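You operate a simulated robot arm through the tools that you are given. There is no shell and no other tool. Be economical: measure what you need, move in short steps, check, and stop when the job is done.

You run a simulated robot arm. Do the job below in one go: nothing can be reset, and whatever is moved stays where it is left.

Task
Shut the white-lever valve, bleed the air, wipe the machine's back, then open the valve again.
Fine: hold the white valve button till its green dot is gone; wipe the dark drips with the grey rag and put it back; leave the other valves.

Only the result counts: the job must be done as asked and must still hold three seconds after the hand-in. Knocking over, shifting, dropping, spilling or breaking anything else fails it.

Robot
A 6-joint arm with a two-finger parallel gripper on a trunk, on a base that drives. Base frame: it is fixed to the floor where the robot stands at the start and does not move with it; the origin is under the middle of the robot, x ahead of it, y to its left, z up. Readings come in m, degrees, newtons and seconds.
With the tool pointing down near the work surface it reaches from about 0.36 to 0.82 m from the robot's upright axis, wherever it stands. Its first joint turns from -166.0 to 166.0 degrees. Places, roughly: white valve lever [0.4, 0, 1.3]; something [0.6, 0.3, 0.9]; grey valve lever [0.4, 1.1, 1.8]; black valve lever [3.8, -0.1, 1.8]. Payload 3.91 kg.
The TCP is the grasp point between the finger pads, 0.03 m short of the fingertips. In the tool frame z runs along the fingers and y along their closing line. The gripper opens to 0.11 m. The fingers are 0.02 m wide and 0.01 m thick; the gripper's body (0.048 by 0.112 m) begins 0.055 m behind the TCP.
Orientation is that of the tool frame in the base frame, as a unit quaternion [w, x, y, z]. With the fingers straight down and closing along the base's y, the tool's x points along the base's -x, its y along +y and its z along -z.

Tools
- The arm moves only by the tool move_arm. Its argument "commands" is a list of rows, each a list of 6 numbers: the shift along the tool's x, y, z in units of 20 mm (1.0 is 20 mm), then the turn, a rotation vector about the tool's x, y, z in units of 4 degrees (1.0 is 4 degrees). In form: [[tx, ty, tz, rx, ry, rz], ...]. A call has 1 to 20 rows; each row shifts and turns the commanded pose from where the row before left it, along the tool's axes as they then stand. "hand" is the gripper command, from -1 (shut) to 1 (fully open), values between in proportion, set as the call begins (left out, the last holds). A call with a number of a shift or a turn outside -1 to 1 is refused whole. Each row takes 0.2 s and may step no farther than 0.05 m and 8.6 degrees from the row before; otherwise, or with a gripper value out of range, the whole call is refused. A pose out of reach is approached as far as the arm can. The call stops where the force on the tool passes 50 N (or 10 N more than at its start, if that is more) or the arm is blocked; 0.2 s more then pass. The fingers move at their own pace (about 0.045 m/s each) and stop on an object; they squeeze with about 35 N. The grip force told is the motor's: it shows also when the fingers shut on nothing. Time passes only in rows, and 0.2 s behind the last, so rows that do not move let the fingers close. It gives the time, the measured TCP pose, the force on the tool (base axes), the opening and the grip force at its end, in the units of the frame above (readings bear some noise).
- Cameras (640 x 400 px; columns grow to the right, rows downward): "scene" is now at [-0.0283, 0.0878, 1.6153]; the picture's right is [-0.80, -0.60, 0.00], its down [-0.42, 0.55, -0.72] and it looks along [0.43, -0.58, -0.69] (base axes); focal length 226 px, centre (320, 200). "wrist" rides on the gripper at [0.077, 0.007, -0.114] in the tool frame; the picture's right is [-0.09, 1.00, 0.00], its down [-0.80, -0.07, -0.59] and it looks along [-0.59, -0.05, 0.80] (tool axes); focal length 270 px, centre (320, 200). There is no depth. A picture from a camera that has moved, and an enlarged one, comes with that camera's place and axes in the base frame and with its lens.
- get_image(camera): a new picture of that camera. No time passes.
- raise_lower(by): slides the trunk up (or, below 0, down) by that many m; the arm and the scene camera ride with it, the base frame stays. It gives what a move gives, with no picture.
- drive_base(legs): drives the robot by 1 to 6 legs, each [ahead, turn to the left] in m and degrees, along the robot's own axes; the way and the turn of a leg run together, so that a leg with both is an arc; at most 1.5 m and 180 degrees a leg. The arm and the cameras ride along, it lands a little off, and it stops where it bumps. It gives what a move gives.
- pan_tilt(pan, tilt): turns the head with the scene camera to pan (to the left, within 155 degrees either way) and tilt (down, from -29 to 69), counted from straight ahead of the robot. It gives what a move gives.
- close_up(camera, box): a new picture of the part [left, top, right, bottom] of that camera's present view, enlarged. No time passes.
- sign_off(): hands the job in; it is judged then, once.

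Go step by step. Nothing tells you exact positions but the pictures and the camera data: compare them with the known pose of the tool, close in by small moves and look again before you grip or let go. The budget is 120 turns and 98 pictures, counting those below and the enlarged ones. Unless the task says otherwise, let go and move clear before handing in, and close with one line.

The tools are called after "Emit:" by a JSON object that holds its "name" and its "arguments". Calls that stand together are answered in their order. move_arm: Moves the arm, as the interface text tells. Its arguments: {"type":"object","properties":{"commands":{"type":"array","items":{"type":"array","items":{"type":"number"}}},"hand":{"type":"number"}},"required":["commands"]} The other tools are called the same way: raise_lower (by) slides the trunk up or down; drive_base (legs) drives the base; pan_tilt (pan, tilt) turns the head that bears the scene camera; get_image (camera) takes a picture; close_up (camera, box) takes an enlarged picture of a part of a camera's view; sign_off () hands the job in.

At the start:

```text
t: 0.0
tool_pos: [0.4284, 0.0204, 1.4483]
orientation: [0.0, 0.002, 1.0, 0.0]
ft_force: [0.2, 0.2, 0.2]
grip_width: 0.11
finger_force: 0.1
trunk travel left (down, up): [-0.575, 0.035]
robot x, y, heading: [0.0005, 0.0037, -0.1]
head pan, tilt: [-53.1, 43.7]
```

scene: 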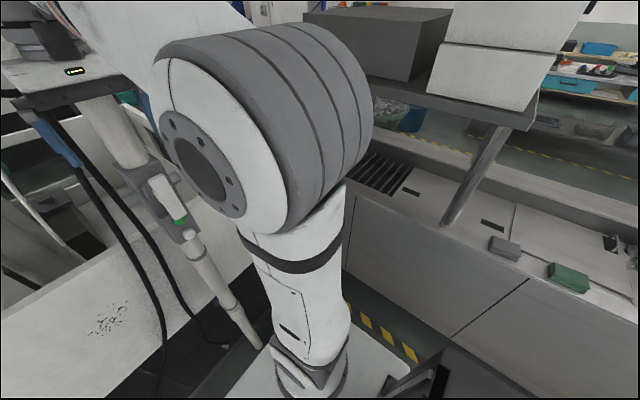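
wrist: 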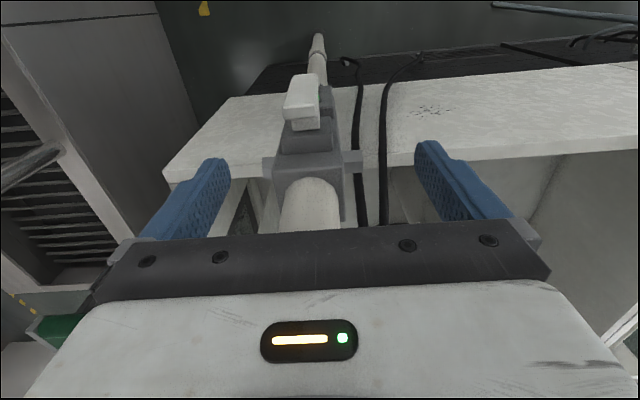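

I see a pipe with a white lever valve just below the gripper, with a machine back panel with dark drips beside it. I'll look around with the head first.

Emit:
{"name": "pan_tilt", "arguments": {"pan": 0, "tilt": 35}}

Emit:
{"name": "get_image", "arguments": {"camera": "scene"}}

Emit:
{"name": "close_up", "arguments": {"camera": "wrist", "box": [160, 0, 480, 240]}}

Emit:
{"name": "pan_tilt", "arguments": {"pan": 50, "tilt": 40}}

Emit:
{"name": "get_image", "arguments": {"camera": "scene"}}

```text
t: 1.2
tool_pos: [0.4292, 0.0208, 1.4476]
orientation: [0.0, 0.002, 1.0, 0.001]
ft_force: [0.0, 0.1, -0.2]
grip_width: 0.1101
finger_force: 0.1
trunk travel left (down, up): [-0.575, 0.035]
robot x, y, heading: [-0.0026, 0.0055, 0.2]
head pan, tilt: [0.0, 35.0]
```

```text
95 pictures are left
camera scene: at [0.0102, 0.1536, 1.6282], right [0.0, -1.0, 0.0], down [-0.57, 0.0, -0.82], along [0.82, 0.0, -0.57], focal length 226 px, centre (320, 200)
```

scene: 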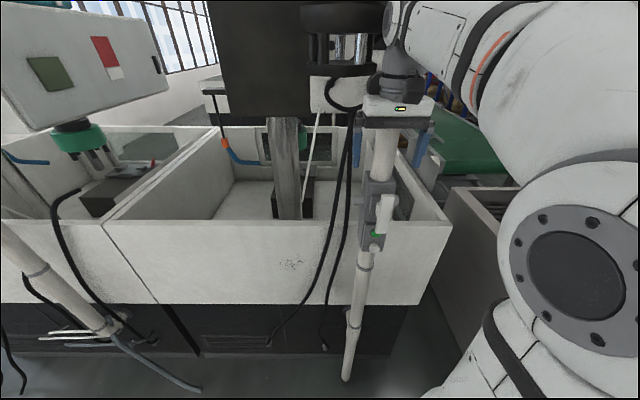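

```text
1.67 times, centred on (320, 120) of wrist
camera zoom: at [0.3521, 0.0259, 1.5639], right [0.09, 1.0, 0.0], down [0.8, -0.07, 0.59], along [0.59, -0.05, -0.8], focal length 450 px, centre (320, 333)
```

zoom: 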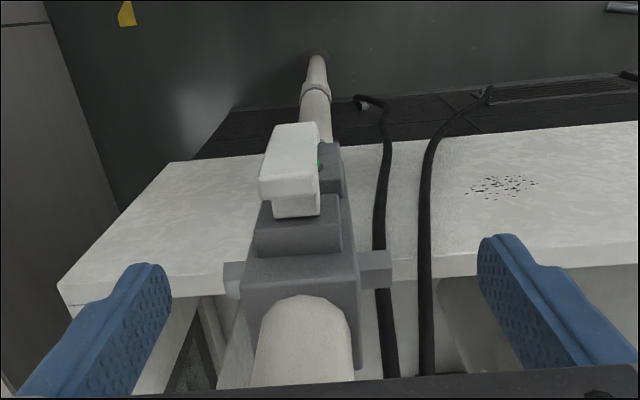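

```text
t: 2.4
tool_pos: [0.429, 0.021, 1.448]
orientation: [0.0, 0.003, 1.0, -0.001]
ft_force: [0.1, -0.1, -0.3]
grip_width: 0.1102
finger_force: 0.0
trunk travel left (down, up): [-0.575, 0.035]
robot x, y, heading: [-0.0014, 0.0012, -0.1]
head pan, tilt: [50.0, 40.0]
```

```text
93 pictures are left
camera scene: at [-0.0232, 0.2187, 1.6207], right [0.77, -0.64, 0.0], down [-0.41, -0.49, -0.77], along [0.49, 0.59, -0.64], focal length 226 px, centre (320, 200)
```

scene: 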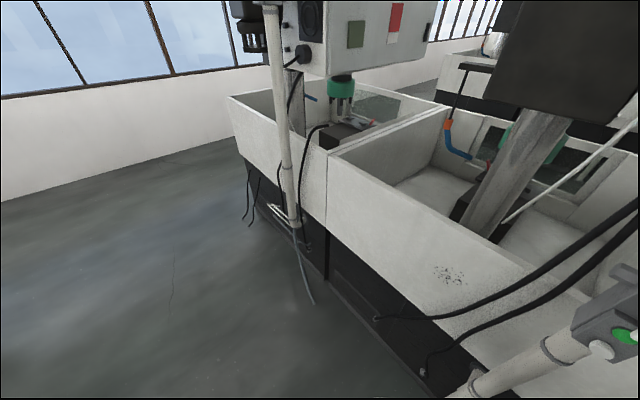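

I need details on the valve and the objects on the right bench (a grey and a green block).

Emit:
{"name": "close_up", "arguments": {"camera": "scene", "box": [440, 260, 640, 400]}}

Emit:
{"name": "pan_tilt", "arguments": {"pan": -75, "tilt": 40}}

Emit:
{"name": "get_image", "arguments": {"camera": "scene"}}

Emit:
{"name": "pan_tilt", "arguments": {"pan": 0, "tilt": 35}}

Emit:
{"name": "close_up", "arguments": {"camera": "scene", "box": [330, 80, 460, 280]}}

```text
2.86 times, centred on (540, 330) of scene
camera zoom: at [-0.0232, 0.2187, 1.6207], right [0.77, -0.64, 0.0], down [-0.41, -0.49, -0.77], along [0.49, 0.59, -0.64], focal length 646 px, centre (-309, -171)
```

zoom: 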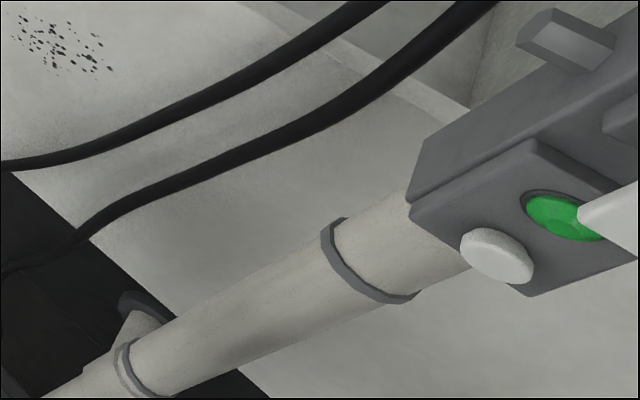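

```text
t: 4.5
tool_pos: [0.4288, 0.02, 1.4496]
orientation: [0.0, 0.002, 1.0, 0.001]
ft_force: [-1.1, -0.3, -0.2]
grip_width: 0.1101
finger_force: 0.1
trunk travel left (down, up): [-0.575, 0.035]
robot x, y, heading: [-0.0016, 0.0072, 0.0]
head pan, tilt: [-75.0, 40.0]
```

```text
91 pictures are left
camera scene: at [-0.0557, 0.0715, 1.6206], right [-0.97, -0.26, 0.0], down [-0.17, 0.62, -0.77], along [0.2, -0.74, -0.64], focal length 226 px, centre (320, 200)
```

scene: 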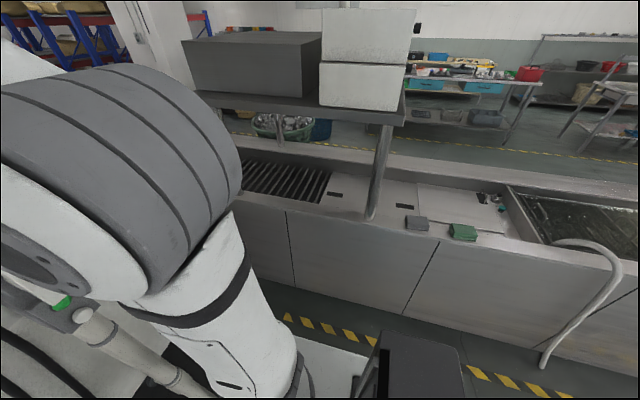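

```text
t: 5.9
tool_pos: [0.4286, 0.0208, 1.4485]
orientation: [0.0, 0.001, 1.0, 0.0]
ft_force: [0.5, 0.1, 1.1]
grip_width: 0.1102
finger_force: 0.1
trunk travel left (down, up): [-0.575, 0.035]
robot x, y, heading: [0.0015, 0.0041, 0.0]
head pan, tilt: [0.0, 35.0]
```

```text
2.00 times, centred on (395, 180) of scene
camera zoom: at [0.0102, 0.1536, 1.6282], right [0.0, -1.0, 0.0], down [-0.57, 0.0, -0.82], along [0.82, 0.0, -0.57], focal length 452 px, centre (170, 240)
```

zoom: 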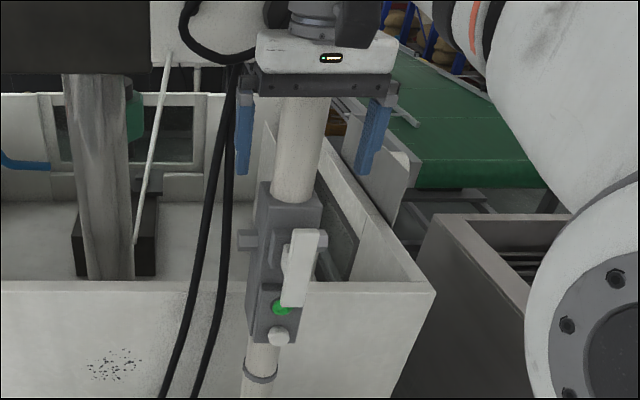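

The rag is likely the grey block on the right bench; the lever hangs straight down on the front of the pipe's valve, the button and green dot just below. I'll zoom in on those.

Emit:
{"name": "close_up", "arguments": {"camera": "scene", "box": [360, 170, 420, 260]}}

Emit:
{"name": "pan_tilt", "arguments": {"pan": -90, "tilt": 45}}

Emit:
{"name": "close_up", "arguments": {"camera": "scene", "box": [360, 120, 600, 270]}}

Emit:
{"name": "close_up", "arguments": {"camera": "wrist", "box": [250, 60, 370, 180]}}

```text
4.44 times, centred on (390, 215) of scene
camera zoom: at [0.0102, 0.1536, 1.6282], right [0.0, -1.0, 0.0], down [-0.57, 0.0, -0.82], along [0.82, 0.0, -0.57], focal length 1005 px, centre (9, 133)
```

zoom: 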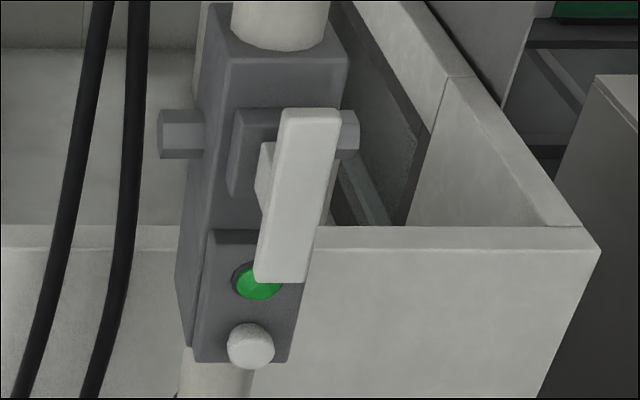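

```text
t: 7.6
tool_pos: [0.4297, 0.0201, 1.4494]
orientation: [0.0, 0.001, 1.0, 0.0]
ft_force: [0.5, 0.0, 0.4]
grip_width: 0.1098
finger_force: 0.1
trunk travel left (down, up): [-0.575, 0.035]
robot x, y, heading: [0.0001, 0.0028, 0.2]
head pan, tilt: [-90.0, 45.0]
```

```text
2.67 times, centred on (480, 195) of scene
camera zoom: at [-0.0777, 0.0722, 1.6134], right [-1.0, 0.0, 0.0], down [0.0, 0.71, -0.71], along [0.0, -0.71, -0.71], focal length 603 px, centre (-107, 213)
```

zoom: 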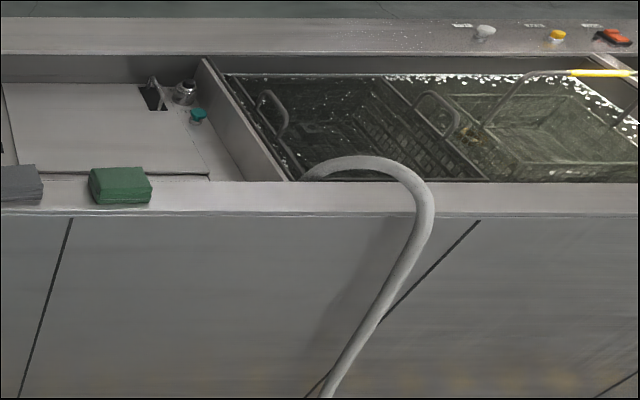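

```text
3.33 times, centred on (310, 120) of wrist
camera zoom: at [0.3522, 0.0259, 1.5639], right [0.09, 1.0, 0.0], down [0.8, -0.07, 0.59], along [0.59, -0.05, -0.8], focal length 901 px, centre (353, 467)
```

zoom: 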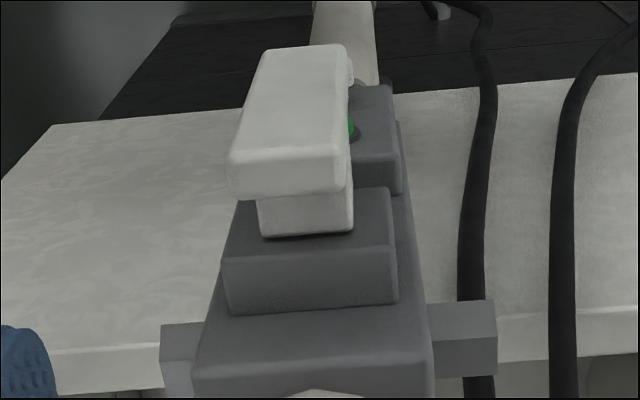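

The lever is a bar about 0.10 m long, centred near (0.42, 0.005, 1.302), with the pivot at its middle. I want the tool pointing forward, so I need to back off; I'll check behind first.

Emit:
{"name": "pan_tilt", "arguments": {"pan": -150, "tilt": 45}}

Emit:
{"name": "get_image", "arguments": {"camera": "scene"}}

Emit:
{"name": "pan_tilt", "arguments": {"pan": 140, "tilt": 45}}

Emit:
{"name": "get_image", "arguments": {"camera": "scene"}}

```text
t: 8.9
tool_pos: [0.4291, 0.0194, 1.4488]
orientation: [0.0, 0.001, 1.0, 0.0]
ft_force: [-0.2, 0.0, -0.1]
grip_width: 0.11
finger_force: 0.0
trunk travel left (down, up): [-0.575, 0.035]
robot x, y, heading: [0.0028, 0.0038, 0.0]
head pan, tilt: [-150.0, 45.0]
```

```text
86 pictures are left
camera scene: at [-0.1482, 0.1128, 1.6134], right [-0.5, 0.87, 0.0], down [0.61, 0.35, -0.71], along [-0.61, -0.35, -0.71], focal length 226 px, centre (320, 200)
```

scene: 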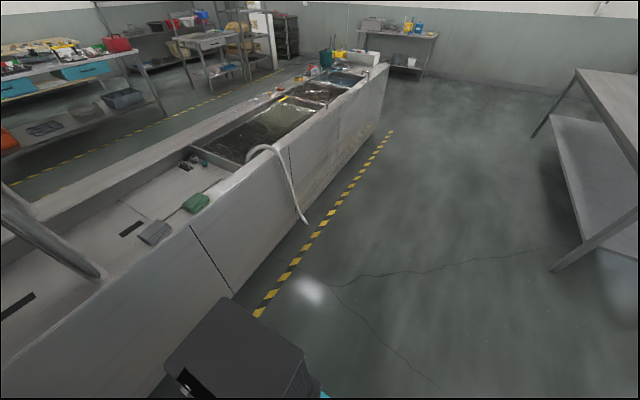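

```text
t: 12.8
tool_pos: [0.4299, 0.0196, 1.4488]
orientation: [0.001, 0.002, 1.0, 0.0]
ft_force: [0.1, -0.2, -0.2]
grip_width: 0.1101
finger_force: 0.1
trunk travel left (down, up): [-0.575, 0.035]
robot x, y, heading: [0.0028, 0.0053, -0.1]
head pan, tilt: [140.0, 45.0]
```

```text
85 pictures are left
camera scene: at [-0.1402, 0.2058, 1.6134], right [0.64, 0.77, 0.0], down [0.54, -0.45, -0.71], along [-0.54, 0.45, -0.71], focal length 226 px, centre (320, 200)
```

scene: 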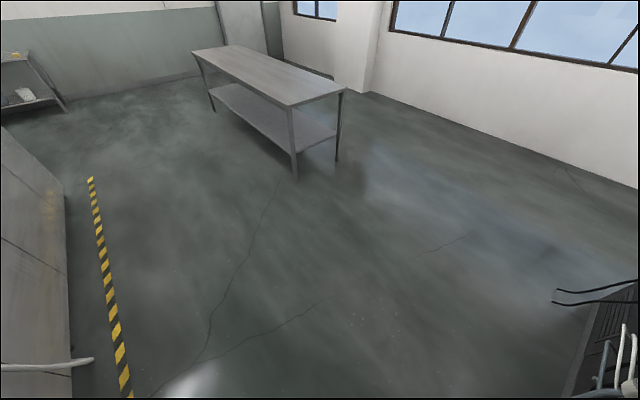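

Behind is clear. Back up 0.27 m, then turn the tool to point forward.

Emit:
{"name": "drive_base", "arguments": {"legs": [[-0.27, 0]]}}

Emit:
{"name": "pan_tilt", "arguments": {"pan": -5, "tilt": 30}}

Emit:
{"name": "move_arm", "arguments": {"commands": [[0, 0, 0, 0, -1, 0], [0, 0, 0, 0, -1, 0], [0, 0, 0, 0, -1, 0], [0, 0, 0, 0, -1, 0], [0, 0, 0, 0, -1, 0], [0, 0, 0, 0, -1, 0], [0, 0, 0, 0, -1, 0], [0, 0, 0, 0, -1, 0], [0, 0, 0, 0, -1, 0], [0, 0, 0, 0, -1, 0], [0, 0, 0, 0, -1, 0], [0, 0, 0, 0, -1, 0], [0, 0, 0, 0, -1, 0], [0, 0, 0, 0, -1, 0], [0, 0, 0, 0, -1, 0], [0, 0, 0, 0, -1, 0], [0, 0, 0, 0, -1, 0], [0, 0, 0, 0, -1, 0], [0, 0, 0, 0, -1, 0], [0, 0, 0, 0, -1, 0]], "hand": 0.2}}

Emit:
{"name": "get_image", "arguments": {"camera": "scene"}}

Emit:
{"name": "get_image", "arguments": {"camera": "wrist"}}

```text
t: 14.8
tool_pos: [0.1539, 0.0198, 1.4502]
orientation: [0.001, 0.0, 1.0, 0.0]
ft_force: [-1.5, 1.4, 0.6]
grip_width: 0.1101
finger_force: 0.1
trunk travel left (down, up): [-0.575, 0.035]
robot x, y, heading: [-0.2718, 0.0047, -0.0]
head pan, tilt: [140.0, 45.0]
```

```text
t: 17.1
tool_pos: [0.1549, 0.0203, 1.4481]
orientation: [0.0, 0.001, 1.0, -0.001]
ft_force: [-0.2, 0.0, -0.4]
grip_width: 0.1098
finger_force: 0.0
trunk travel left (down, up): [-0.575, 0.035]
robot x, y, heading: [-0.2736, 0.0022, 0.0]
head pan, tilt: [-5.0, 30.0]
```

```text
t: 21.2
tool_pos: [0.1571, 0.0181, 1.4505]
orientation: [0.629, 0.003, 0.777, -0.004]
ft_force: [-0.6, 0.1, 0.0]
grip_width: 0.0659
finger_force: 0.1
trunk travel left (down, up): [-0.575, 0.035]
robot x, y, heading: [-0.2731, 0.0021, 0.0]
head pan, tilt: [-5.0, 30.0]
```

```text
84 pictures are left
camera scene: at [-0.2612, 0.1455, 1.636], right [-0.09, -1.0, 0.0], down [-0.5, 0.04, -0.87], along [0.86, -0.07, -0.5], focal length 226 px, centre (320, 200)
```

scene: 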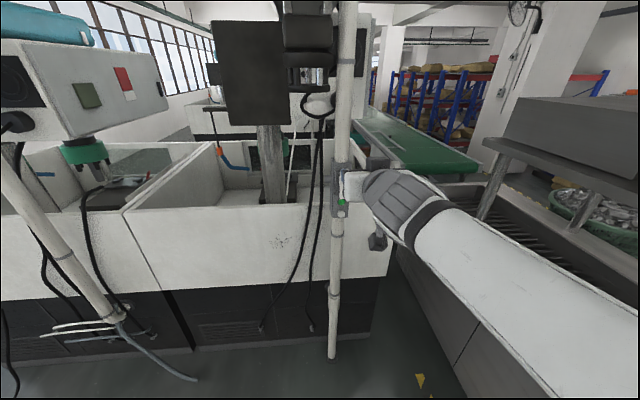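

```text
83 pictures are left
camera wrist: at [0.0279, 0.0253, 1.3987], right [0.03, 1.0, 0.08], down [-0.41, -0.06, 0.91], along [0.91, -0.06, 0.41], focal length 270 px, centre (320, 200)
```

wrist: 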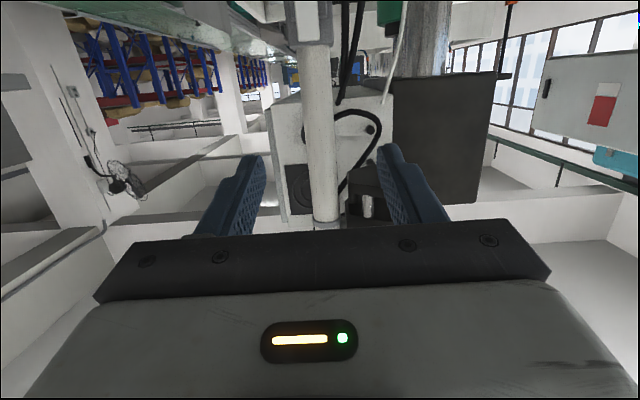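

Tool is nearly forward-pointing. Level it, lower to z≈1.302 and advance partway in front of the lever.

Emit:
{"name": "move_arm", "arguments": {"commands": [[0, 0, 0, 0, -1, 0], [0, 0, 0, 0, -1, 0], [0, 0, 0, 0, -0.5, 0], [1, 0, 0, 0, 0, 0], [1, 0, 0, 0, 0, 0], [1, 0, 0, 0, 0, 0], [1, 0, 0, 0, 0, 0], [1, 0, 0, 0, 0, 0], [1, 0, 0, 0, 0, 0], [1, 0, 0, 0, 0, 0], [0.4, 0, 0, 0, 0, 0], [0, -0.7, 1, 0, 0, 0], [0, 0, 1, 0, 0, 0], [0, 0, 1, 0, 0, 0], [0, 0, 1, 0, 0, 0], [0, 0, 1, 0, 0, 0], [0, 0, 1, 0, 0, 0], [0, 0, 0, 0, 0, 0]]}}

Emit:
{"name": "get_image", "arguments": {"camera": "wrist"}}

Emit:
{"name": "get_image", "arguments": {"camera": "scene"}}

```text
t: 25.1
tool_pos: [0.2817, 0.0151, 1.3425]
orientation: [0.654, 0.017, 0.756, -0.02]
ft_force: [-0.7, 0.3, 0.2]
grip_width: 0.066
finger_force: 0.1
out of reach, approached as far as the arm can: row 1, 3, 8, 9, 10, 11, 13, 14, 15, 16, 17
trunk travel left (down, up): [-0.575, 0.035]
robot x, y, heading: [-0.2713, 0.0038, 0.0]
head pan, tilt: [-5.0, 30.0]
```

```text
82 pictures are left
camera wrist: at [0.1575, 0.0264, 1.2828], right [0.06, 0.99, 0.08], down [-0.48, -0.04, 0.88], along [0.88, -0.09, 0.47], focal length 270 px, centre (320, 200)
```

wrist: 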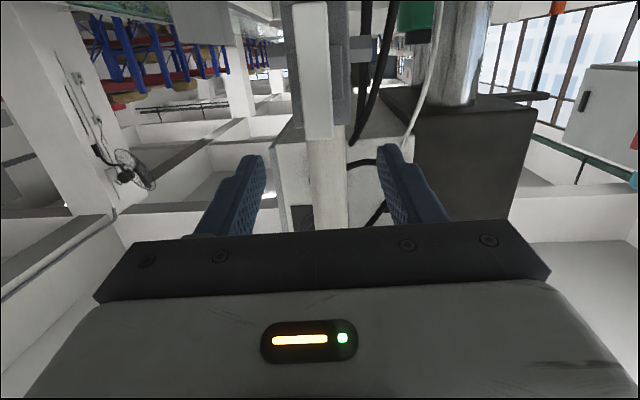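

```text
81 pictures are left
camera scene: at [-0.2614, 0.1455, 1.636], right [-0.09, -1.0, 0.0], down [-0.5, 0.04, -0.87], along [0.86, -0.07, -0.5], focal length 226 px, centre (320, 200)
```

scene: 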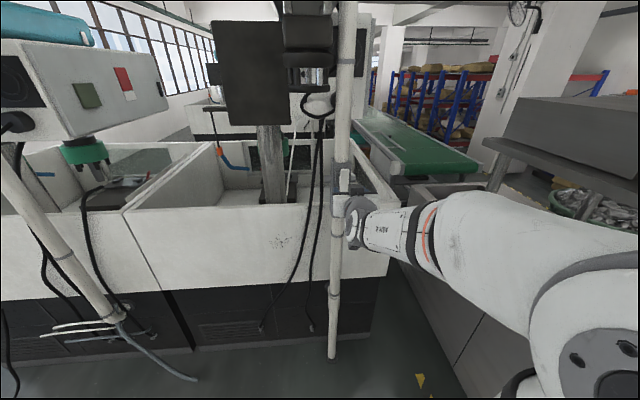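

The arm hits a limit at this height; I'll lower the trunk so the arm works relatively higher.

Emit:
{"name": "raise_lower", "arguments": {"by": -0.25}}

Emit:
{"name": "move_arm", "arguments": {"commands": [[-1, 0, 0, 0, 0, 0], [-1, 0, 0, 0, 0, 0], [-1, 0, 0, 0, 0, 0], [-1, 0, 0, 0, 0, 0], [-1, 0, 0, 0, 0, 0], [-1, 0, 0, 0, 0, 0], [-1, 0, 0, 0, 0, 0], [-1, 0, 0, 0, 0, 0], [-1, 0, 0, 0, 0, 0], [-1, 0, 0, 0, 0, 0], [0, 0, 0, 0, 0, 0]]}}

```text
t: 27.6
tool_pos: [0.281, 0.0145, 1.0901]
orientation: [0.654, 0.017, 0.756, -0.02]
ft_force: [0.1, 0.3, 1.3]
grip_width: 0.0661
finger_force: 0.0
trunk travel left (down, up): [-0.325, 0.285]
robot x, y, heading: [-0.2764, 0.0013, 0.2]
head pan, tilt: [-5.0, 30.0]
```

```text
t: 30.0
tool_pos: [0.3107, 0.0144, 1.2883]
orientation: [0.654, 0.017, 0.756, -0.019]
ft_force: [-0.7, 0.2, -0.9]
grip_width: 0.0658
finger_force: 0.0
trunk travel left (down, up): [-0.325, 0.285]
robot x, y, heading: [-0.2711, 0.0044, 0.1]
head pan, tilt: [-5.0, 30.0]
```

Emit:
{"name": "move_arm", "arguments": {"commands": [[0, 0, 0, -0.25, -0.7, 0], [0, 0, 0, -0.25, -0.7, 0], [0, 0, 0, -0.25, -0.67, 0], [0, 0, 0, 0, 0, 0]]}}

Emit:
{"name": "get_image", "arguments": {"camera": "scene"}}

Emit:
{"name": "get_image", "arguments": {"camera": "wrist"}}

```text
t: 31.0
tool_pos: [0.3104, 0.0096, 1.2911]
orientation: [0.681, 0.017, 0.732, -0.02]
ft_force: [-0.7, -0.1, -0.2]
grip_width: 0.066
finger_force: 0.0
out of reach, approached as far as the arm can: row 2
trunk travel left (down, up): [-0.325, 0.285]
robot x, y, heading: [-0.2762, 0.0011, 0.2]
head pan, tilt: [-5.0, 30.0]
```

```text
80 pictures are left
camera scene: at [-0.261, 0.1455, 1.386], right [-0.09, -1.0, 0.0], down [-0.5, 0.04, -0.87], along [0.86, -0.07, -0.5], focal length 226 px, centre (320, 200)
```

scene: 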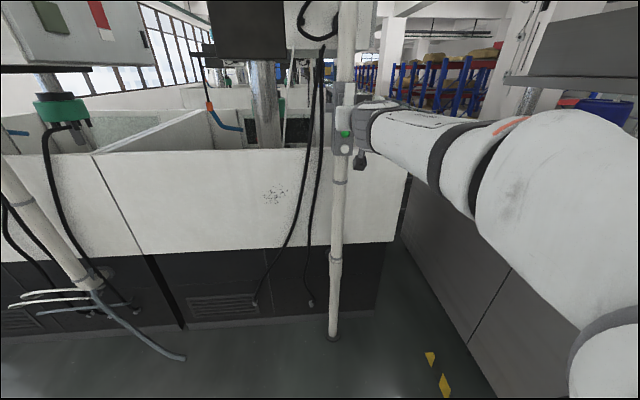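

```text
79 pictures are left
camera wrist: at [0.1917, 0.0219, 1.2239], right [0.06, 0.99, 0.08], down [-0.54, -0.04, 0.84], along [0.84, -0.09, 0.53], focal length 270 px, centre (320, 200)
```

wrist: 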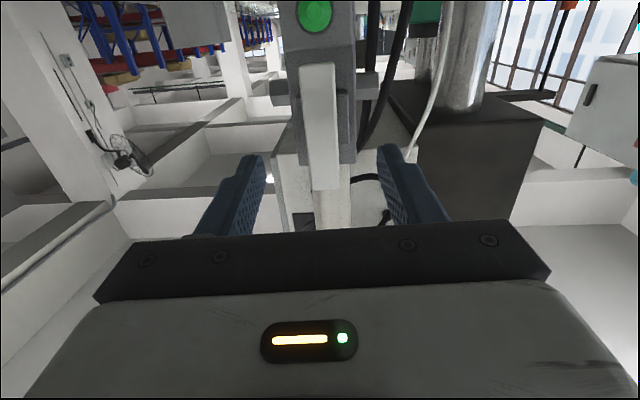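

Now the fingers straddle the lever line. I'll trim the pitch, correct height and advance until just short of the lever.

Emit:
{"name": "move_arm", "arguments": {"commands": [[0, 0, 0, 0, -0.5, 0], [0, 0, 0, 0, -0.4, 0], [-0.5, 0, 1, 0, 0, 0], [-0.2, 0, 1, 0, 0, 0], [0, 0, 1, 0, 0, 0], [0, 0, 0, 0, 0, 0]]}}

Emit:
{"name": "get_image", "arguments": {"camera": "wrist"}}

Emit:
{"name": "close_up", "arguments": {"camera": "scene", "box": [290, 60, 450, 200]}}

```text
t: 32.4
tool_pos: [0.3716, 0.0027, 1.3026]
orientation: [0.696, 0.02, 0.717, -0.024]
ft_force: [-0.5, 0.0, 1.0]
grip_width: 0.0662
finger_force: 0.2
out of reach, approached as far as the arm can: row 2
trunk travel left (down, up): [-0.325, 0.285]
robot x, y, heading: [-0.2714, 0.0033, 0.0]
head pan, tilt: [-5.0, 30.0]
```

```text
78 pictures are left
camera wrist: at [0.2547, 0.0154, 1.2298], right [0.06, 0.99, 0.08], down [-0.57, -0.03, 0.82], along [0.82, -0.1, 0.57], focal length 270 px, centre (320, 200)
```

wrist: 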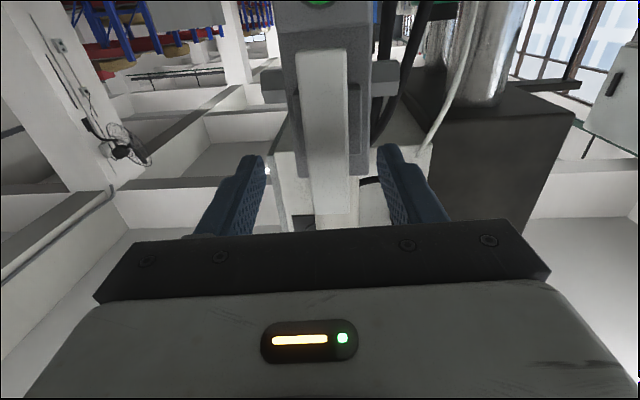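

```text
2.86 times, centred on (370, 130) of scene
camera zoom: at [-0.2608, 0.1455, 1.386], right [-0.09, -1.0, 0.0], down [-0.5, 0.04, -0.87], along [0.86, -0.07, -0.5], focal length 646 px, centre (177, 400)
```

zoom: 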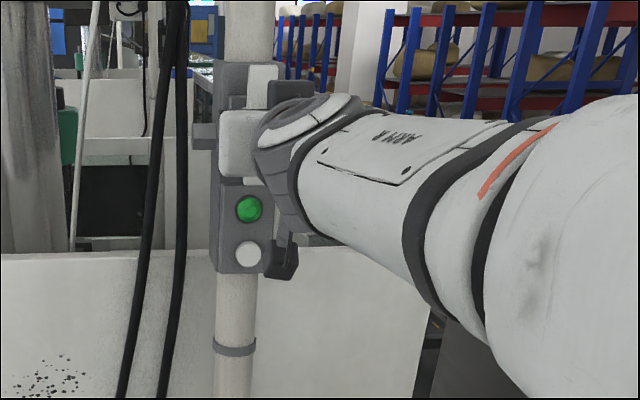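

Emit:
{"name": "move_arm", "arguments": {"commands": [[0, 0, 0.8, 0, 0, 0], [0, 0, 0.8, 0, 0, 0], [0, 0, 0, 0, 0, 0]]}}

Emit:
{"name": "get_image", "arguments": {"camera": "wrist"}}

```text
t: 33.2
tool_pos: [0.4019, 0.0001, 1.3012]
orientation: [0.696, 0.019, 0.718, -0.023]
ft_force: [0.2, 0.3, -0.5]
grip_width: 0.0662
finger_force: 0.1
trunk travel left (down, up): [-0.325, 0.285]
robot x, y, heading: [-0.2729, 0.0026, 0.1]
head pan, tilt: [-5.0, 30.0]
```

```text
76 pictures are left
camera wrist: at [0.2865, 0.0132, 1.229], right [0.06, 0.99, 0.08], down [-0.57, -0.03, 0.82], along [0.82, -0.1, 0.57], focal length 270 px, centre (320, 200)
```

wrist: 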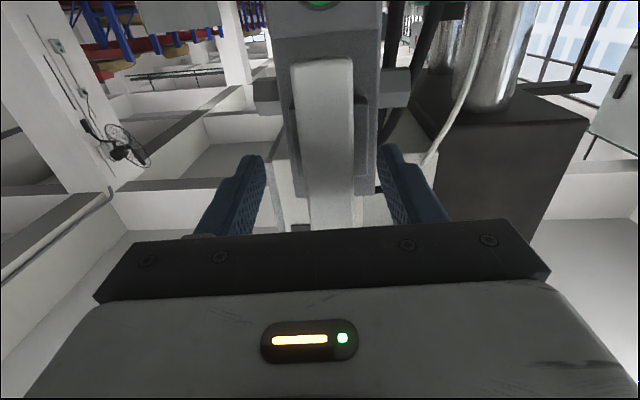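

Emit:
{"name": "move_arm", "arguments": {"commands": [[0, 0.25, 0.1, 0, 0, 0], [0, 0, 0, 0, 0, 0]]}}

Emit:
{"name": "move_arm", "arguments": {"commands": [[0, 0, 0, 0, 0, 0], [0, 0, 0, 0, 0, 0], [0, 0, 0, 0, 0, 0], [0, 0, 0, 0, 0, 0]], "hand": -1}}

Emit:
{"name": "get_image", "arguments": {"camera": "wrist"}}

```text
t: 33.8
tool_pos: [0.4039, 0.0072, 1.3035]
orientation: [0.696, 0.019, 0.717, -0.023]
ft_force: [0.3, -0.3, 0.5]
grip_width: 0.0659
finger_force: 0.1
trunk travel left (down, up): [-0.325, 0.285]
robot x, y, heading: [-0.2693, 0.0005, 0.1]
head pan, tilt: [-5.0, 30.0]
```

```text
t: 34.8
tool_pos: [0.4037, 0.0062, 1.3016]
orientation: [0.696, 0.02, 0.718, -0.024]
ft_force: [0.5, -2.0, 1.5]
grip_width: 0.0283
finger_force: 45.3
trunk travel left (down, up): [-0.325, 0.285]
robot x, y, heading: [-0.2728, 0.0037, -0.0]
head pan, tilt: [-5.0, 30.0]
```

```text
75 pictures are left
camera wrist: at [0.2889, 0.0181, 1.2292], right [0.06, 0.99, 0.08], down [-0.57, -0.03, 0.82], along [0.82, -0.1, 0.57], focal length 270 px, centre (320, 200)
```

wrist: 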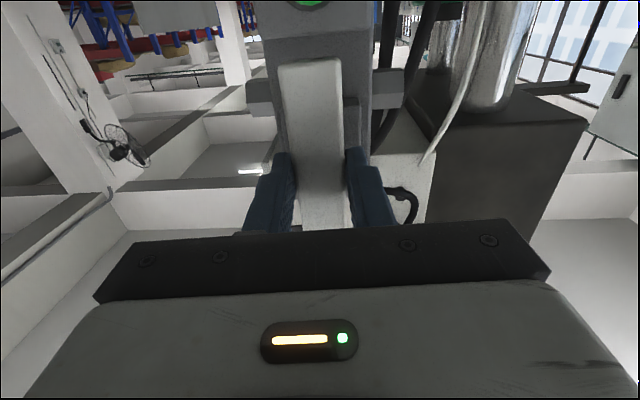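

The lever is gripped at its middle. I'll test a small turn about the tool axis.

Emit:
{"name": "move_arm", "arguments": {"commands": [[0, 0, 0, 0, 0, 1], [0, 0, 0, 0, 0, 1], [0, 0, 0, 0, 0, 0]]}}

```text
t: 35.6
tool_pos: [0.4048, 0.0067, 1.3016]
orientation: [0.695, 0.072, 0.715, 0.025]
ft_force: [-3.3, -4.1, -4.7]
grip_width: 0.0286
finger_force: 45.2
trunk travel left (down, up): [-0.325, 0.285]
robot x, y, heading: [-0.2758, 0.0044, 0.2]
head pan, tilt: [-5.0, 30.0]
```

Emit:
{"name": "move_arm", "arguments": {"commands": [[0, 0, 0, 0, 0, 1], [0, 0, 0, 0, 0, 1], [0, 0, 0, 0, 0, 1], [0, 0, 0, 0, 0, 1], [0, 0, 0, 0, 0, 0]]}}

Emit:
{"name": "get_image", "arguments": {"camera": "wrist"}}

Emit:
{"name": "close_up", "arguments": {"camera": "scene", "box": [290, 60, 450, 200]}}

```text
t: 36.8
tool_pos: [0.4057, 0.0052, 1.3014]
orientation: [0.685, 0.169, 0.698, 0.122]
ft_force: [-6.5, -8.3, -10.4]
grip_width: 0.0284
finger_force: 44.9
trunk travel left (down, up): [-0.325, 0.285]
robot x, y, heading: [-0.2731, 0.0045, 0.3]
head pan, tilt: [-5.0, 30.0]
```

```text
74 pictures are left
camera wrist: at [0.2911, 0.0483, 1.2384], right [0.07, 0.87, 0.48], down [-0.59, -0.35, 0.72], along [0.8, -0.34, 0.5], focal length 270 px, centre (320, 200)
```

wrist: 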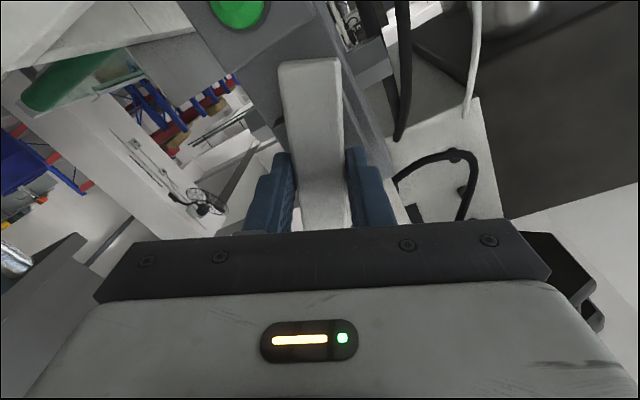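

```text
2.86 times, centred on (370, 130) of scene
camera zoom: at [-0.261, 0.1442, 1.3861], right [-0.09, -1.0, 0.0], down [-0.5, 0.04, -0.87], along [0.86, -0.07, -0.5], focal length 646 px, centre (177, 400)
```

zoom: 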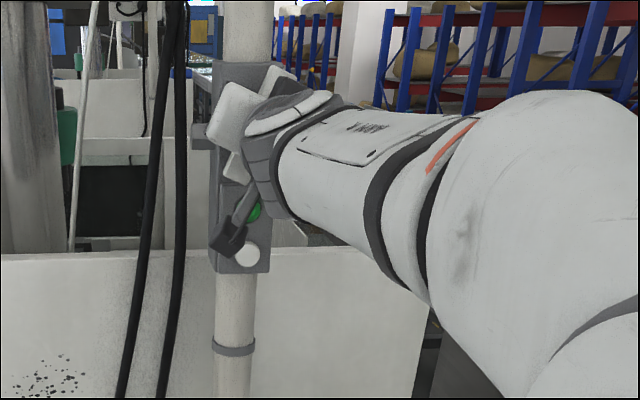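

The valve turns freely with modest side force. Continue in steps, easing the side load.

Emit:
{"name": "move_arm", "arguments": {"commands": [[0.02, -0.06, 0, 0, 0, 1], [0.02, -0.06, 0, 0, 0, 1], [0.02, -0.06, 0, 0, 0, 1], [0, -0.06, 0, 0, 0, 1], [0, -0.06, 0, 0, 0, 1], [0, 0, 0, 0, 0, 0]]}}

```text
t: 38.2
tool_pos: [0.4048, 0.0049, 1.3007]
orientation: [0.656, 0.286, 0.656, 0.239]
ft_force: [19.1, 14.4, 29.4]
grip_width: 0.0289
finger_force: 44.7
trunk travel left (down, up): [-0.325, 0.285]
robot x, y, heading: [-0.2728, 0.0022, -0.1]
head pan, tilt: [-5.0, 30.0]
```

Emit:
{"name": "move_arm", "arguments": {"commands": [[0, 0.2, 0, 0, 0, 0], [0, 0, 0, 0, 0, 1], [0, 0, 0, 0, 0, 1], [0, 0, 0, 0, 0, 1], [0, 0, 0, 0, 0, 0]]}}

```text
t: 39.4
tool_pos: [0.4041, 0.005, 1.302]
orientation: [0.625, 0.355, 0.625, 0.305]
ft_force: [1.9, -0.1, 10.2]
grip_width: 0.0284
finger_force: 44.7
trunk travel left (down, up): [-0.325, 0.285]
robot x, y, heading: [-0.2728, 0.0017, -0.1]
head pan, tilt: [-5.0, 30.0]
```

Emit:
{"name": "move_arm", "arguments": {"commands": [[0, 0.05, 0, 0, 0, 1], [0, 0.03, 0, 0, 0, 1], [0, 0, 0, 0, 0, 1], [0, 0, 0, 0, 0, 1], [0, 0, 0, 0, 0, 0]]}}

Emit:
{"name": "get_image", "arguments": {"camera": "wrist"}}

```text
t: 40.5
tool_pos: [0.4049, 0.0049, 1.3019]
orientation: [0.572, 0.442, 0.574, 0.385]
ft_force: [-13.3, -5.4, -9.9]
grip_width: 0.0285
finger_force: 45.2
out of reach, approached as far as the arm can: row 4
trunk travel left (down, up): [-0.325, 0.285]
robot x, y, heading: [-0.2721, 0.0047, 0.1]
head pan, tilt: [-5.0, 30.0]
stopped in row 5: the force on the tool passed its limit (the readings are from after the stop); the commanded pose is now the measured one
```

```text
72 pictures are left
camera wrist: at [0.295, 0.0861, 1.2895], right [0.06, 0.23, 0.97], down [-0.63, -0.74, 0.22], along [0.77, -0.63, 0.1], focal length 270 px, centre (320, 200)
```

wrist: 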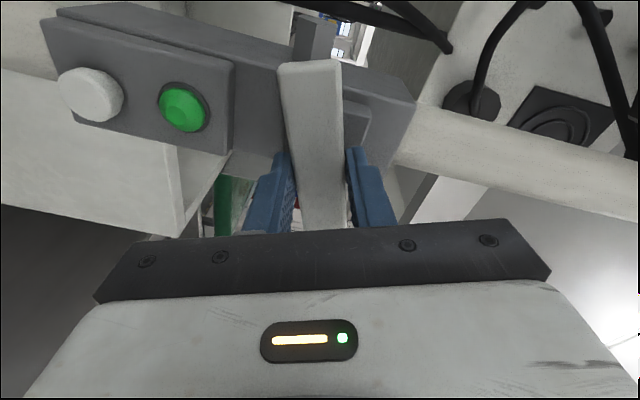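

Turned about 72° so far and an arm limit was met. Retry a small step from here.

Emit:
{"name": "move_arm", "arguments": {"commands": [[0, 0, 0, 0, 0, 0.5], [0, 0, 0, 0, 0, 0.5], [0, 0, 0, 0, 0, 0]]}}

```text
t: 41.3
tool_pos: [0.405, 0.0052, 1.3013]
orientation: [0.557, 0.463, 0.56, 0.403]
ft_force: [-24.3, -9.6, -21.4]
grip_width: 0.0286
finger_force: 44.8
trunk travel left (down, up): [-0.325, 0.285]
robot x, y, heading: [-0.2772, 0.0056, 0.1]
head pan, tilt: [-5.0, 30.0]
```

Emit:
{"name": "move_arm", "arguments": {"commands": [[0, -0.07, -0.07, 0, 0, 0], [0, 0, 0, 0, 0, 0.5], [0, 0, 0, 0, 0, 0.5], [0, 0, 0, 0, 0, 0.5], [0, 0, 0, 0, 0, 0.5], [0, 0, 0, 0, 0, 0]]}}

```text
t: 42.7
tool_pos: [0.4043, 0.0042, 1.2999]
orientation: [0.526, 0.503, 0.528, 0.438]
ft_force: [-25.3, -7.3, -34.7]
grip_width: 0.0287
finger_force: 45.6
out of reach, approached as far as the arm can: row 4
trunk travel left (down, up): [-0.325, 0.285]
robot x, y, heading: [-0.2728, 0.0046, 0.0]
head pan, tilt: [-5.0, 30.0]
```

Emit:
{"name": "move_arm", "arguments": {"commands": [[0, -0.12, -0.07, 0, 0, 0], [0, 0, 0, 0, 0, 0.4], [0, 0, 0, 0, 0, 0.4], [0, 0, 0, 0, 0, 0.4], [0, 0, 0, 0, 0, 0]]}}

Emit:
{"name": "get_image", "arguments": {"camera": "wrist"}}

Emit:
{"name": "close_up", "arguments": {"camera": "scene", "box": [290, 60, 450, 200]}}

```text
t: 43.8
tool_pos: [0.4065, 0.0056, 1.3018]
orientation: [0.505, 0.525, 0.509, 0.458]
ft_force: [-5.7, -3.0, -8.7]
grip_width: 0.0285
finger_force: 45.0
out of reach, approached as far as the arm can: row 1, 4
trunk travel left (down, up): [-0.325, 0.285]
robot x, y, heading: [-0.2707, 0.0023, 0.0]
head pan, tilt: [-5.0, 30.0]
stopped in row 5: the force on the tool passed its limit (the readings are from after the stop); the commanded pose is now the measured one
```

```text
71 pictures are left
camera wrist: at [0.2968, 0.0881, 1.3141], right [0.07, -0.06, 1.0], down [-0.65, -0.76, 0.0], along [0.76, -0.64, -0.09], focal length 270 px, centre (320, 200)
```

wrist: 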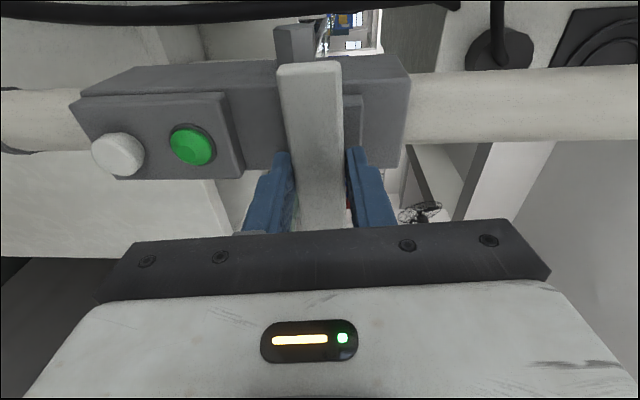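

```text
2.86 times, centred on (370, 130) of scene
camera zoom: at [-0.2613, 0.1449, 1.3868], right [-0.09, -1.0, 0.0], down [-0.5, 0.04, -0.87], along [0.86, -0.07, -0.5], focal length 646 px, centre (177, 400)
```

zoom: 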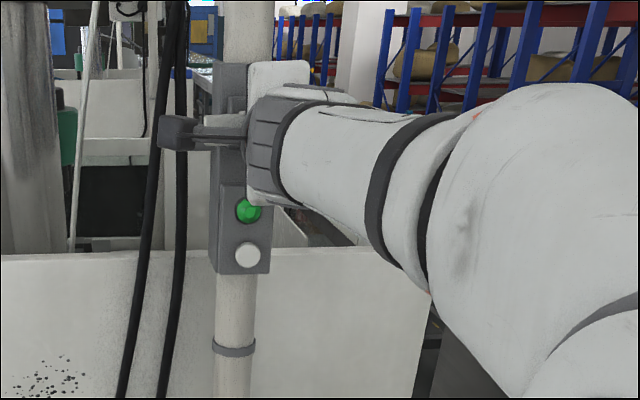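

The lever is about perpendicular (88°) and seems to be on its stop. Release and back off to look.

Emit:
{"name": "move_arm", "arguments": {"commands": [[0, 0, 0, 0, 0, 0], [0, 0, 0, 0, 0, 0], [0, 0, 0, 0, 0, 0]], "hand": 0.0}}

Emit:
{"name": "move_arm", "arguments": {"commands": [[0, 0, -1, 0, 0, 0], [0, 0, -1, 0, 0, 0], [0, 0, -1, 0, 0, 0], [0, 0, -1, 0, 0, 0], [0, 0, 0, 0, 0, 0]]}}

Emit:
{"name": "get_image", "arguments": {"camera": "wrist"}}

Emit:
{"name": "close_up", "arguments": {"camera": "scene", "box": [290, 60, 450, 200]}}

```text
t: 44.6
tool_pos: [0.405, 0.0057, 1.3015]
orientation: [0.505, 0.524, 0.509, 0.459]
ft_force: [-0.3, -0.4, 0.2]
grip_width: 0.055
finger_force: 0.0
trunk travel left (down, up): [-0.325, 0.285]
robot x, y, heading: [-0.2724, 0.0048, 0.3]
head pan, tilt: [-5.0, 30.0]
```

```text
t: 45.8
tool_pos: [0.3259, 0.0106, 1.3086]
orientation: [0.505, 0.523, 0.509, 0.459]
ft_force: [0.0, -1.3, 0.0]
grip_width: 0.0551
finger_force: 0.1
trunk travel left (down, up): [-0.325, 0.285]
robot x, y, heading: [-0.2724, 0.0011, 0.2]
head pan, tilt: [-5.0, 30.0]
```

```text
69 pictures are left
camera wrist: at [0.2165, 0.0942, 1.3203], right [0.06, -0.06, 1.0], down [-0.65, -0.76, 0.0], along [0.76, -0.64, -0.09], focal length 270 px, centre (320, 200)
```

wrist: 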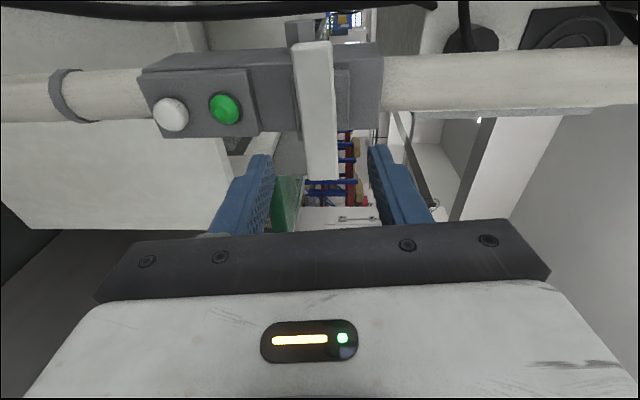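

```text
2.86 times, centred on (370, 130) of scene
camera zoom: at [-0.2614, 0.1455, 1.386], right [-0.09, -1.0, 0.0], down [-0.5, 0.04, -0.87], along [0.86, -0.07, -0.5], focal length 646 px, centre (177, 400)
```

zoom: 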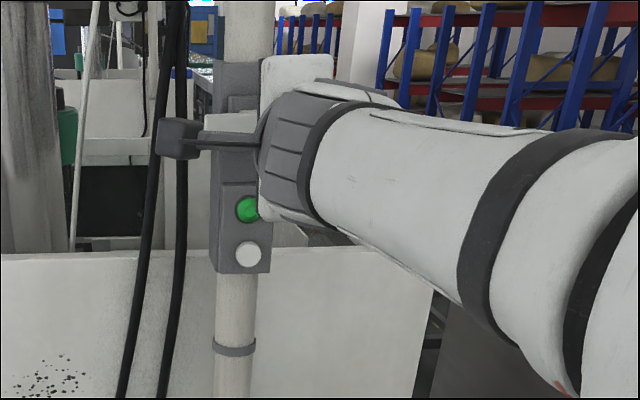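

The valve is shut: lever horizontal, dot still green. The button is around (0.445, 0.006, 1.163); close the fingers and move in front of it.

Emit:
{"name": "move_arm", "arguments": {"commands": [[0, -1, 0, 0, 0, 0], [0, -1, 0, 0, 0, 0], [0, -1, 0, 0, 0, 0], [0, -1, 0, 0, 0, 0], [0, -1, 0, 0, 0, 0], [0.2, -1, 0, 0, 0, 0], [0.2, -0.85, 0, 0, 0, 0], [0, 0, 1, 0, 0, 0], [0, 0, 1, 0, 0, 0], [0, 0, 0, 0, 0, 0]], "hand": -1}}

Emit:
{"name": "get_image", "arguments": {"camera": "wrist"}}

Emit:
{"name": "close_up", "arguments": {"camera": "scene", "box": [290, 60, 450, 200]}}

```text
t: 48.0
tool_pos: [0.3451, -0.0038, 1.2986]
orientation: [0.503, 0.526, 0.512, 0.456]
ft_force: [-0.2, -0.2, 0.3]
grip_width: 0.0
finger_force: 35.0
out of reach, approached as far as the arm can: row 1, 2, 3, 4, 5, 6, 7, 8, 9
trunk travel left (down, up): [-0.325, 0.285]
robot x, y, heading: [-0.272, 0.0053, -0.1]
head pan, tilt: [-5.0, 30.0]
```

```text
67 pictures are left
camera wrist: at [0.2351, 0.0791, 1.3112], right [0.07, -0.06, 1.0], down [-0.65, -0.76, 0.0], along [0.76, -0.64, -0.09], focal length 270 px, centre (320, 200)
```

wrist: 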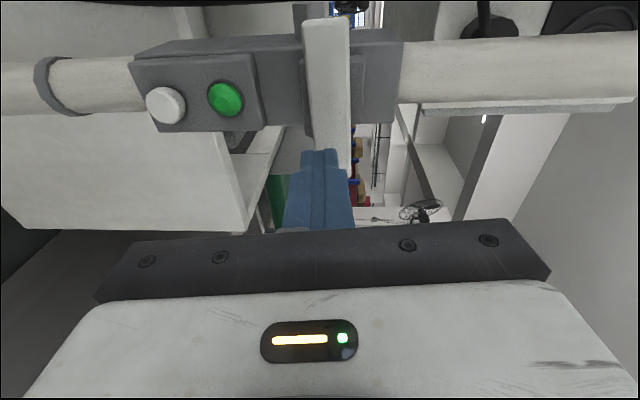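

```text
2.86 times, centred on (370, 130) of scene
camera zoom: at [-0.2612, 0.1455, 1.386], right [-0.09, -1.0, 0.0], down [-0.5, 0.04, -0.87], along [0.86, -0.07, -0.5], focal length 646 px, centre (177, 400)
```

zoom: 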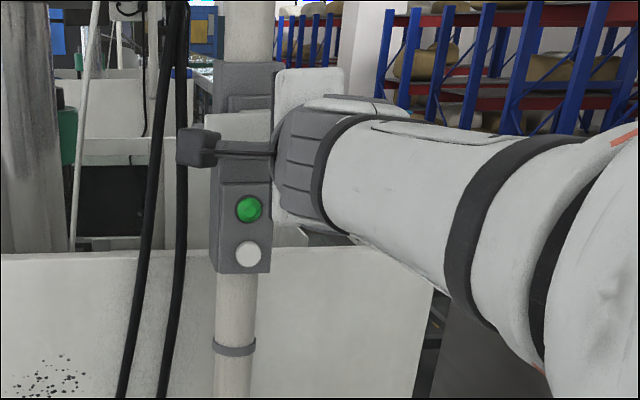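

The arm cannot go down from here, so I'll lower the trunk instead.

Emit:
{"name": "raise_lower", "arguments": {"by": -0.131}}

Emit:
{"name": "move_arm", "arguments": {"commands": [[0.35, 0, 0, 0, 0, 0], [0.35, 0, 0, 0, 0, 0], [0, 0, 0, 0, 0, 0]]}}

Emit:
{"name": "get_image", "arguments": {"camera": "wrist"}}

Emit:
{"name": "close_up", "arguments": {"camera": "scene", "box": [290, 0, 450, 140]}}

```text
t: 49.5
tool_pos: [0.3441, -0.0038, 1.1656]
orientation: [0.503, 0.526, 0.512, 0.457]
ft_force: [0.2, -0.5, 0.1]
grip_width: 0.0
finger_force: 35.4
trunk travel left (down, up): [-0.194, 0.416]
robot x, y, heading: [-0.2704, 0.0054, 0.0]
head pan, tilt: [-5.0, 30.0]
```

```text
t: 50.4
tool_pos: [0.3447, 0.0093, 1.1673]
orientation: [0.502, 0.527, 0.513, 0.455]
ft_force: [-0.1, -0.3, 1.1]
grip_width: 0.0002
finger_force: 34.7
trunk travel left (down, up): [-0.194, 0.416]
robot x, y, heading: [-0.2748, -0.0002, 0.2]
head pan, tilt: [-5.0, 30.0]
```

```text
65 pictures are left
camera wrist: at [0.2357, 0.0932, 1.1803], right [0.08, -0.06, 1.0], down [-0.65, -0.76, 0.0], along [0.76, -0.64, -0.1], focal length 270 px, centre (320, 200)
```

wrist: 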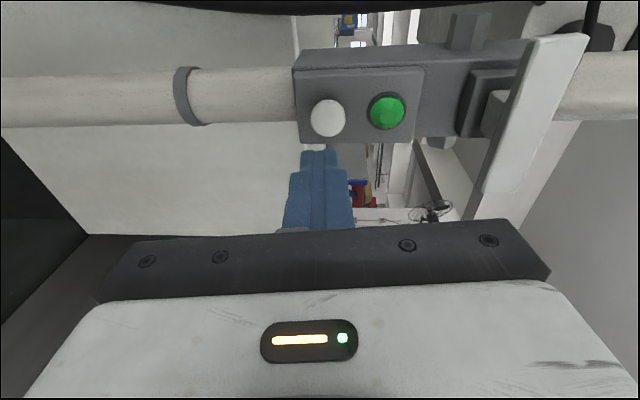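

```text
2.86 times, centred on (370, 70) of scene
camera zoom: at [-0.2612, 0.1455, 1.255], right [-0.09, -1.0, 0.0], down [-0.5, 0.04, -0.87], along [0.86, -0.07, -0.5], focal length 646 px, centre (177, 571)
```

zoom: 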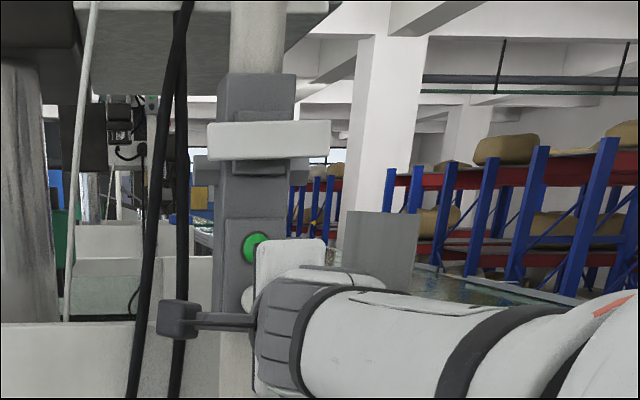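

Lined up with the button. Advance slowly until contact.

Emit:
{"name": "move_arm", "arguments": {"commands": [[0, 0.05, 1, 0, 0, 0], [0, 0.05, 1, 0, 0, 0], [0, 0, 0.5, 0, 0, 0], [0, 0, 0, 0, 0, 0]]}}

Emit:
{"name": "get_image", "arguments": {"camera": "wrist"}}

```text
t: 51.4
tool_pos: [0.3949, 0.0074, 1.1651]
orientation: [0.502, 0.527, 0.513, 0.455]
ft_force: [1.1, -0.6, 0.5]
grip_width: 0.0003
finger_force: 35.3
trunk travel left (down, up): [-0.194, 0.416]
robot x, y, heading: [-0.2724, 0.0034, 0.3]
head pan, tilt: [-5.0, 30.0]
```

```text
63 pictures are left
camera wrist: at [0.286, 0.0901, 1.1788], right [0.08, -0.06, 1.0], down [-0.65, -0.76, 0.0], along [0.76, -0.64, -0.1], focal length 270 px, centre (320, 200)
```

wrist: 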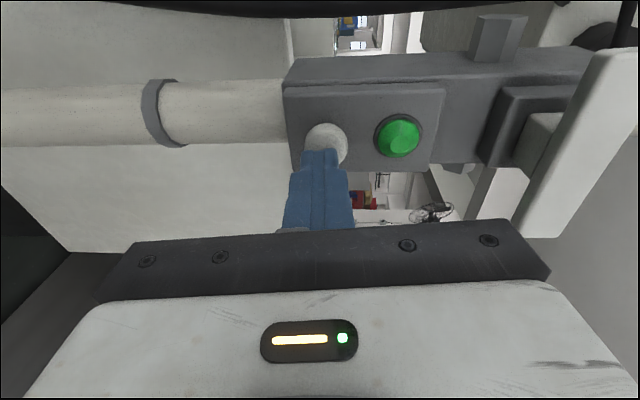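

Emit:
{"name": "move_arm", "arguments": {"commands": [[0, 0, 0.3, 0, 0, 0], [0, 0, 0.3, 0, 0, 0], [0, 0, 0.2, 0, 0, 0], [0, 0, 0, 0, 0, 0]]}}

Emit:
{"name": "get_image", "arguments": {"camera": "wrist"}}

```text
t: 52.4
tool_pos: [0.4111, 0.0064, 1.1642]
orientation: [0.502, 0.526, 0.512, 0.457]
ft_force: [-2.3, 1.5, 0.6]
grip_width: 0.0
finger_force: 34.8
trunk travel left (down, up): [-0.194, 0.416]
robot x, y, heading: [-0.2766, 0.0015, -0.0]
head pan, tilt: [-5.0, 30.0]
```

```text
62 pictures are left
camera wrist: at [0.3015, 0.0892, 1.1776], right [0.08, -0.06, 1.0], down [-0.65, -0.76, 0.0], along [0.76, -0.64, -0.1], focal length 270 px, centre (320, 200)
```

wrist: 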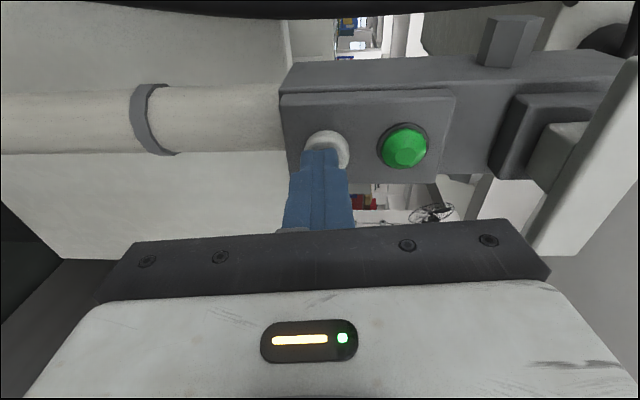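

Contact just starting. Press a few millimetres further and hold.

Emit:
{"name": "move_arm", "arguments": {"commands": [[0, 0, 0.15, 0, 0, 0], [0, 0, 0.15, 0, 0, 0], [0, 0, 0.1, 0, 0, 0], [0, 0, 0, 0, 0, 0], [0, 0, 0, 0, 0, 0]]}}

Emit:
{"name": "get_image", "arguments": {"camera": "wrist"}}

```text
t: 53.5
tool_pos: [0.415, 0.0066, 1.1643]
orientation: [0.503, 0.526, 0.512, 0.457]
ft_force: [-25.8, 2.4, -8.3]
grip_width: 0.0003
finger_force: 35.0
trunk travel left (down, up): [-0.194, 0.416]
robot x, y, heading: [-0.2742, 0.0031, 0.4]
head pan, tilt: [-5.0, 30.0]
```

```text
61 pictures are left
camera wrist: at [0.307, 0.0891, 1.1777], right [0.07, -0.06, 1.0], down [-0.65, -0.76, 0.0], along [0.76, -0.64, -0.09], focal length 270 px, centre (320, 200)
```

wrist: 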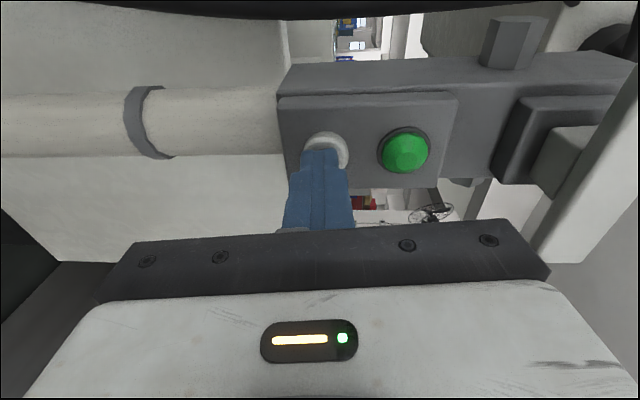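

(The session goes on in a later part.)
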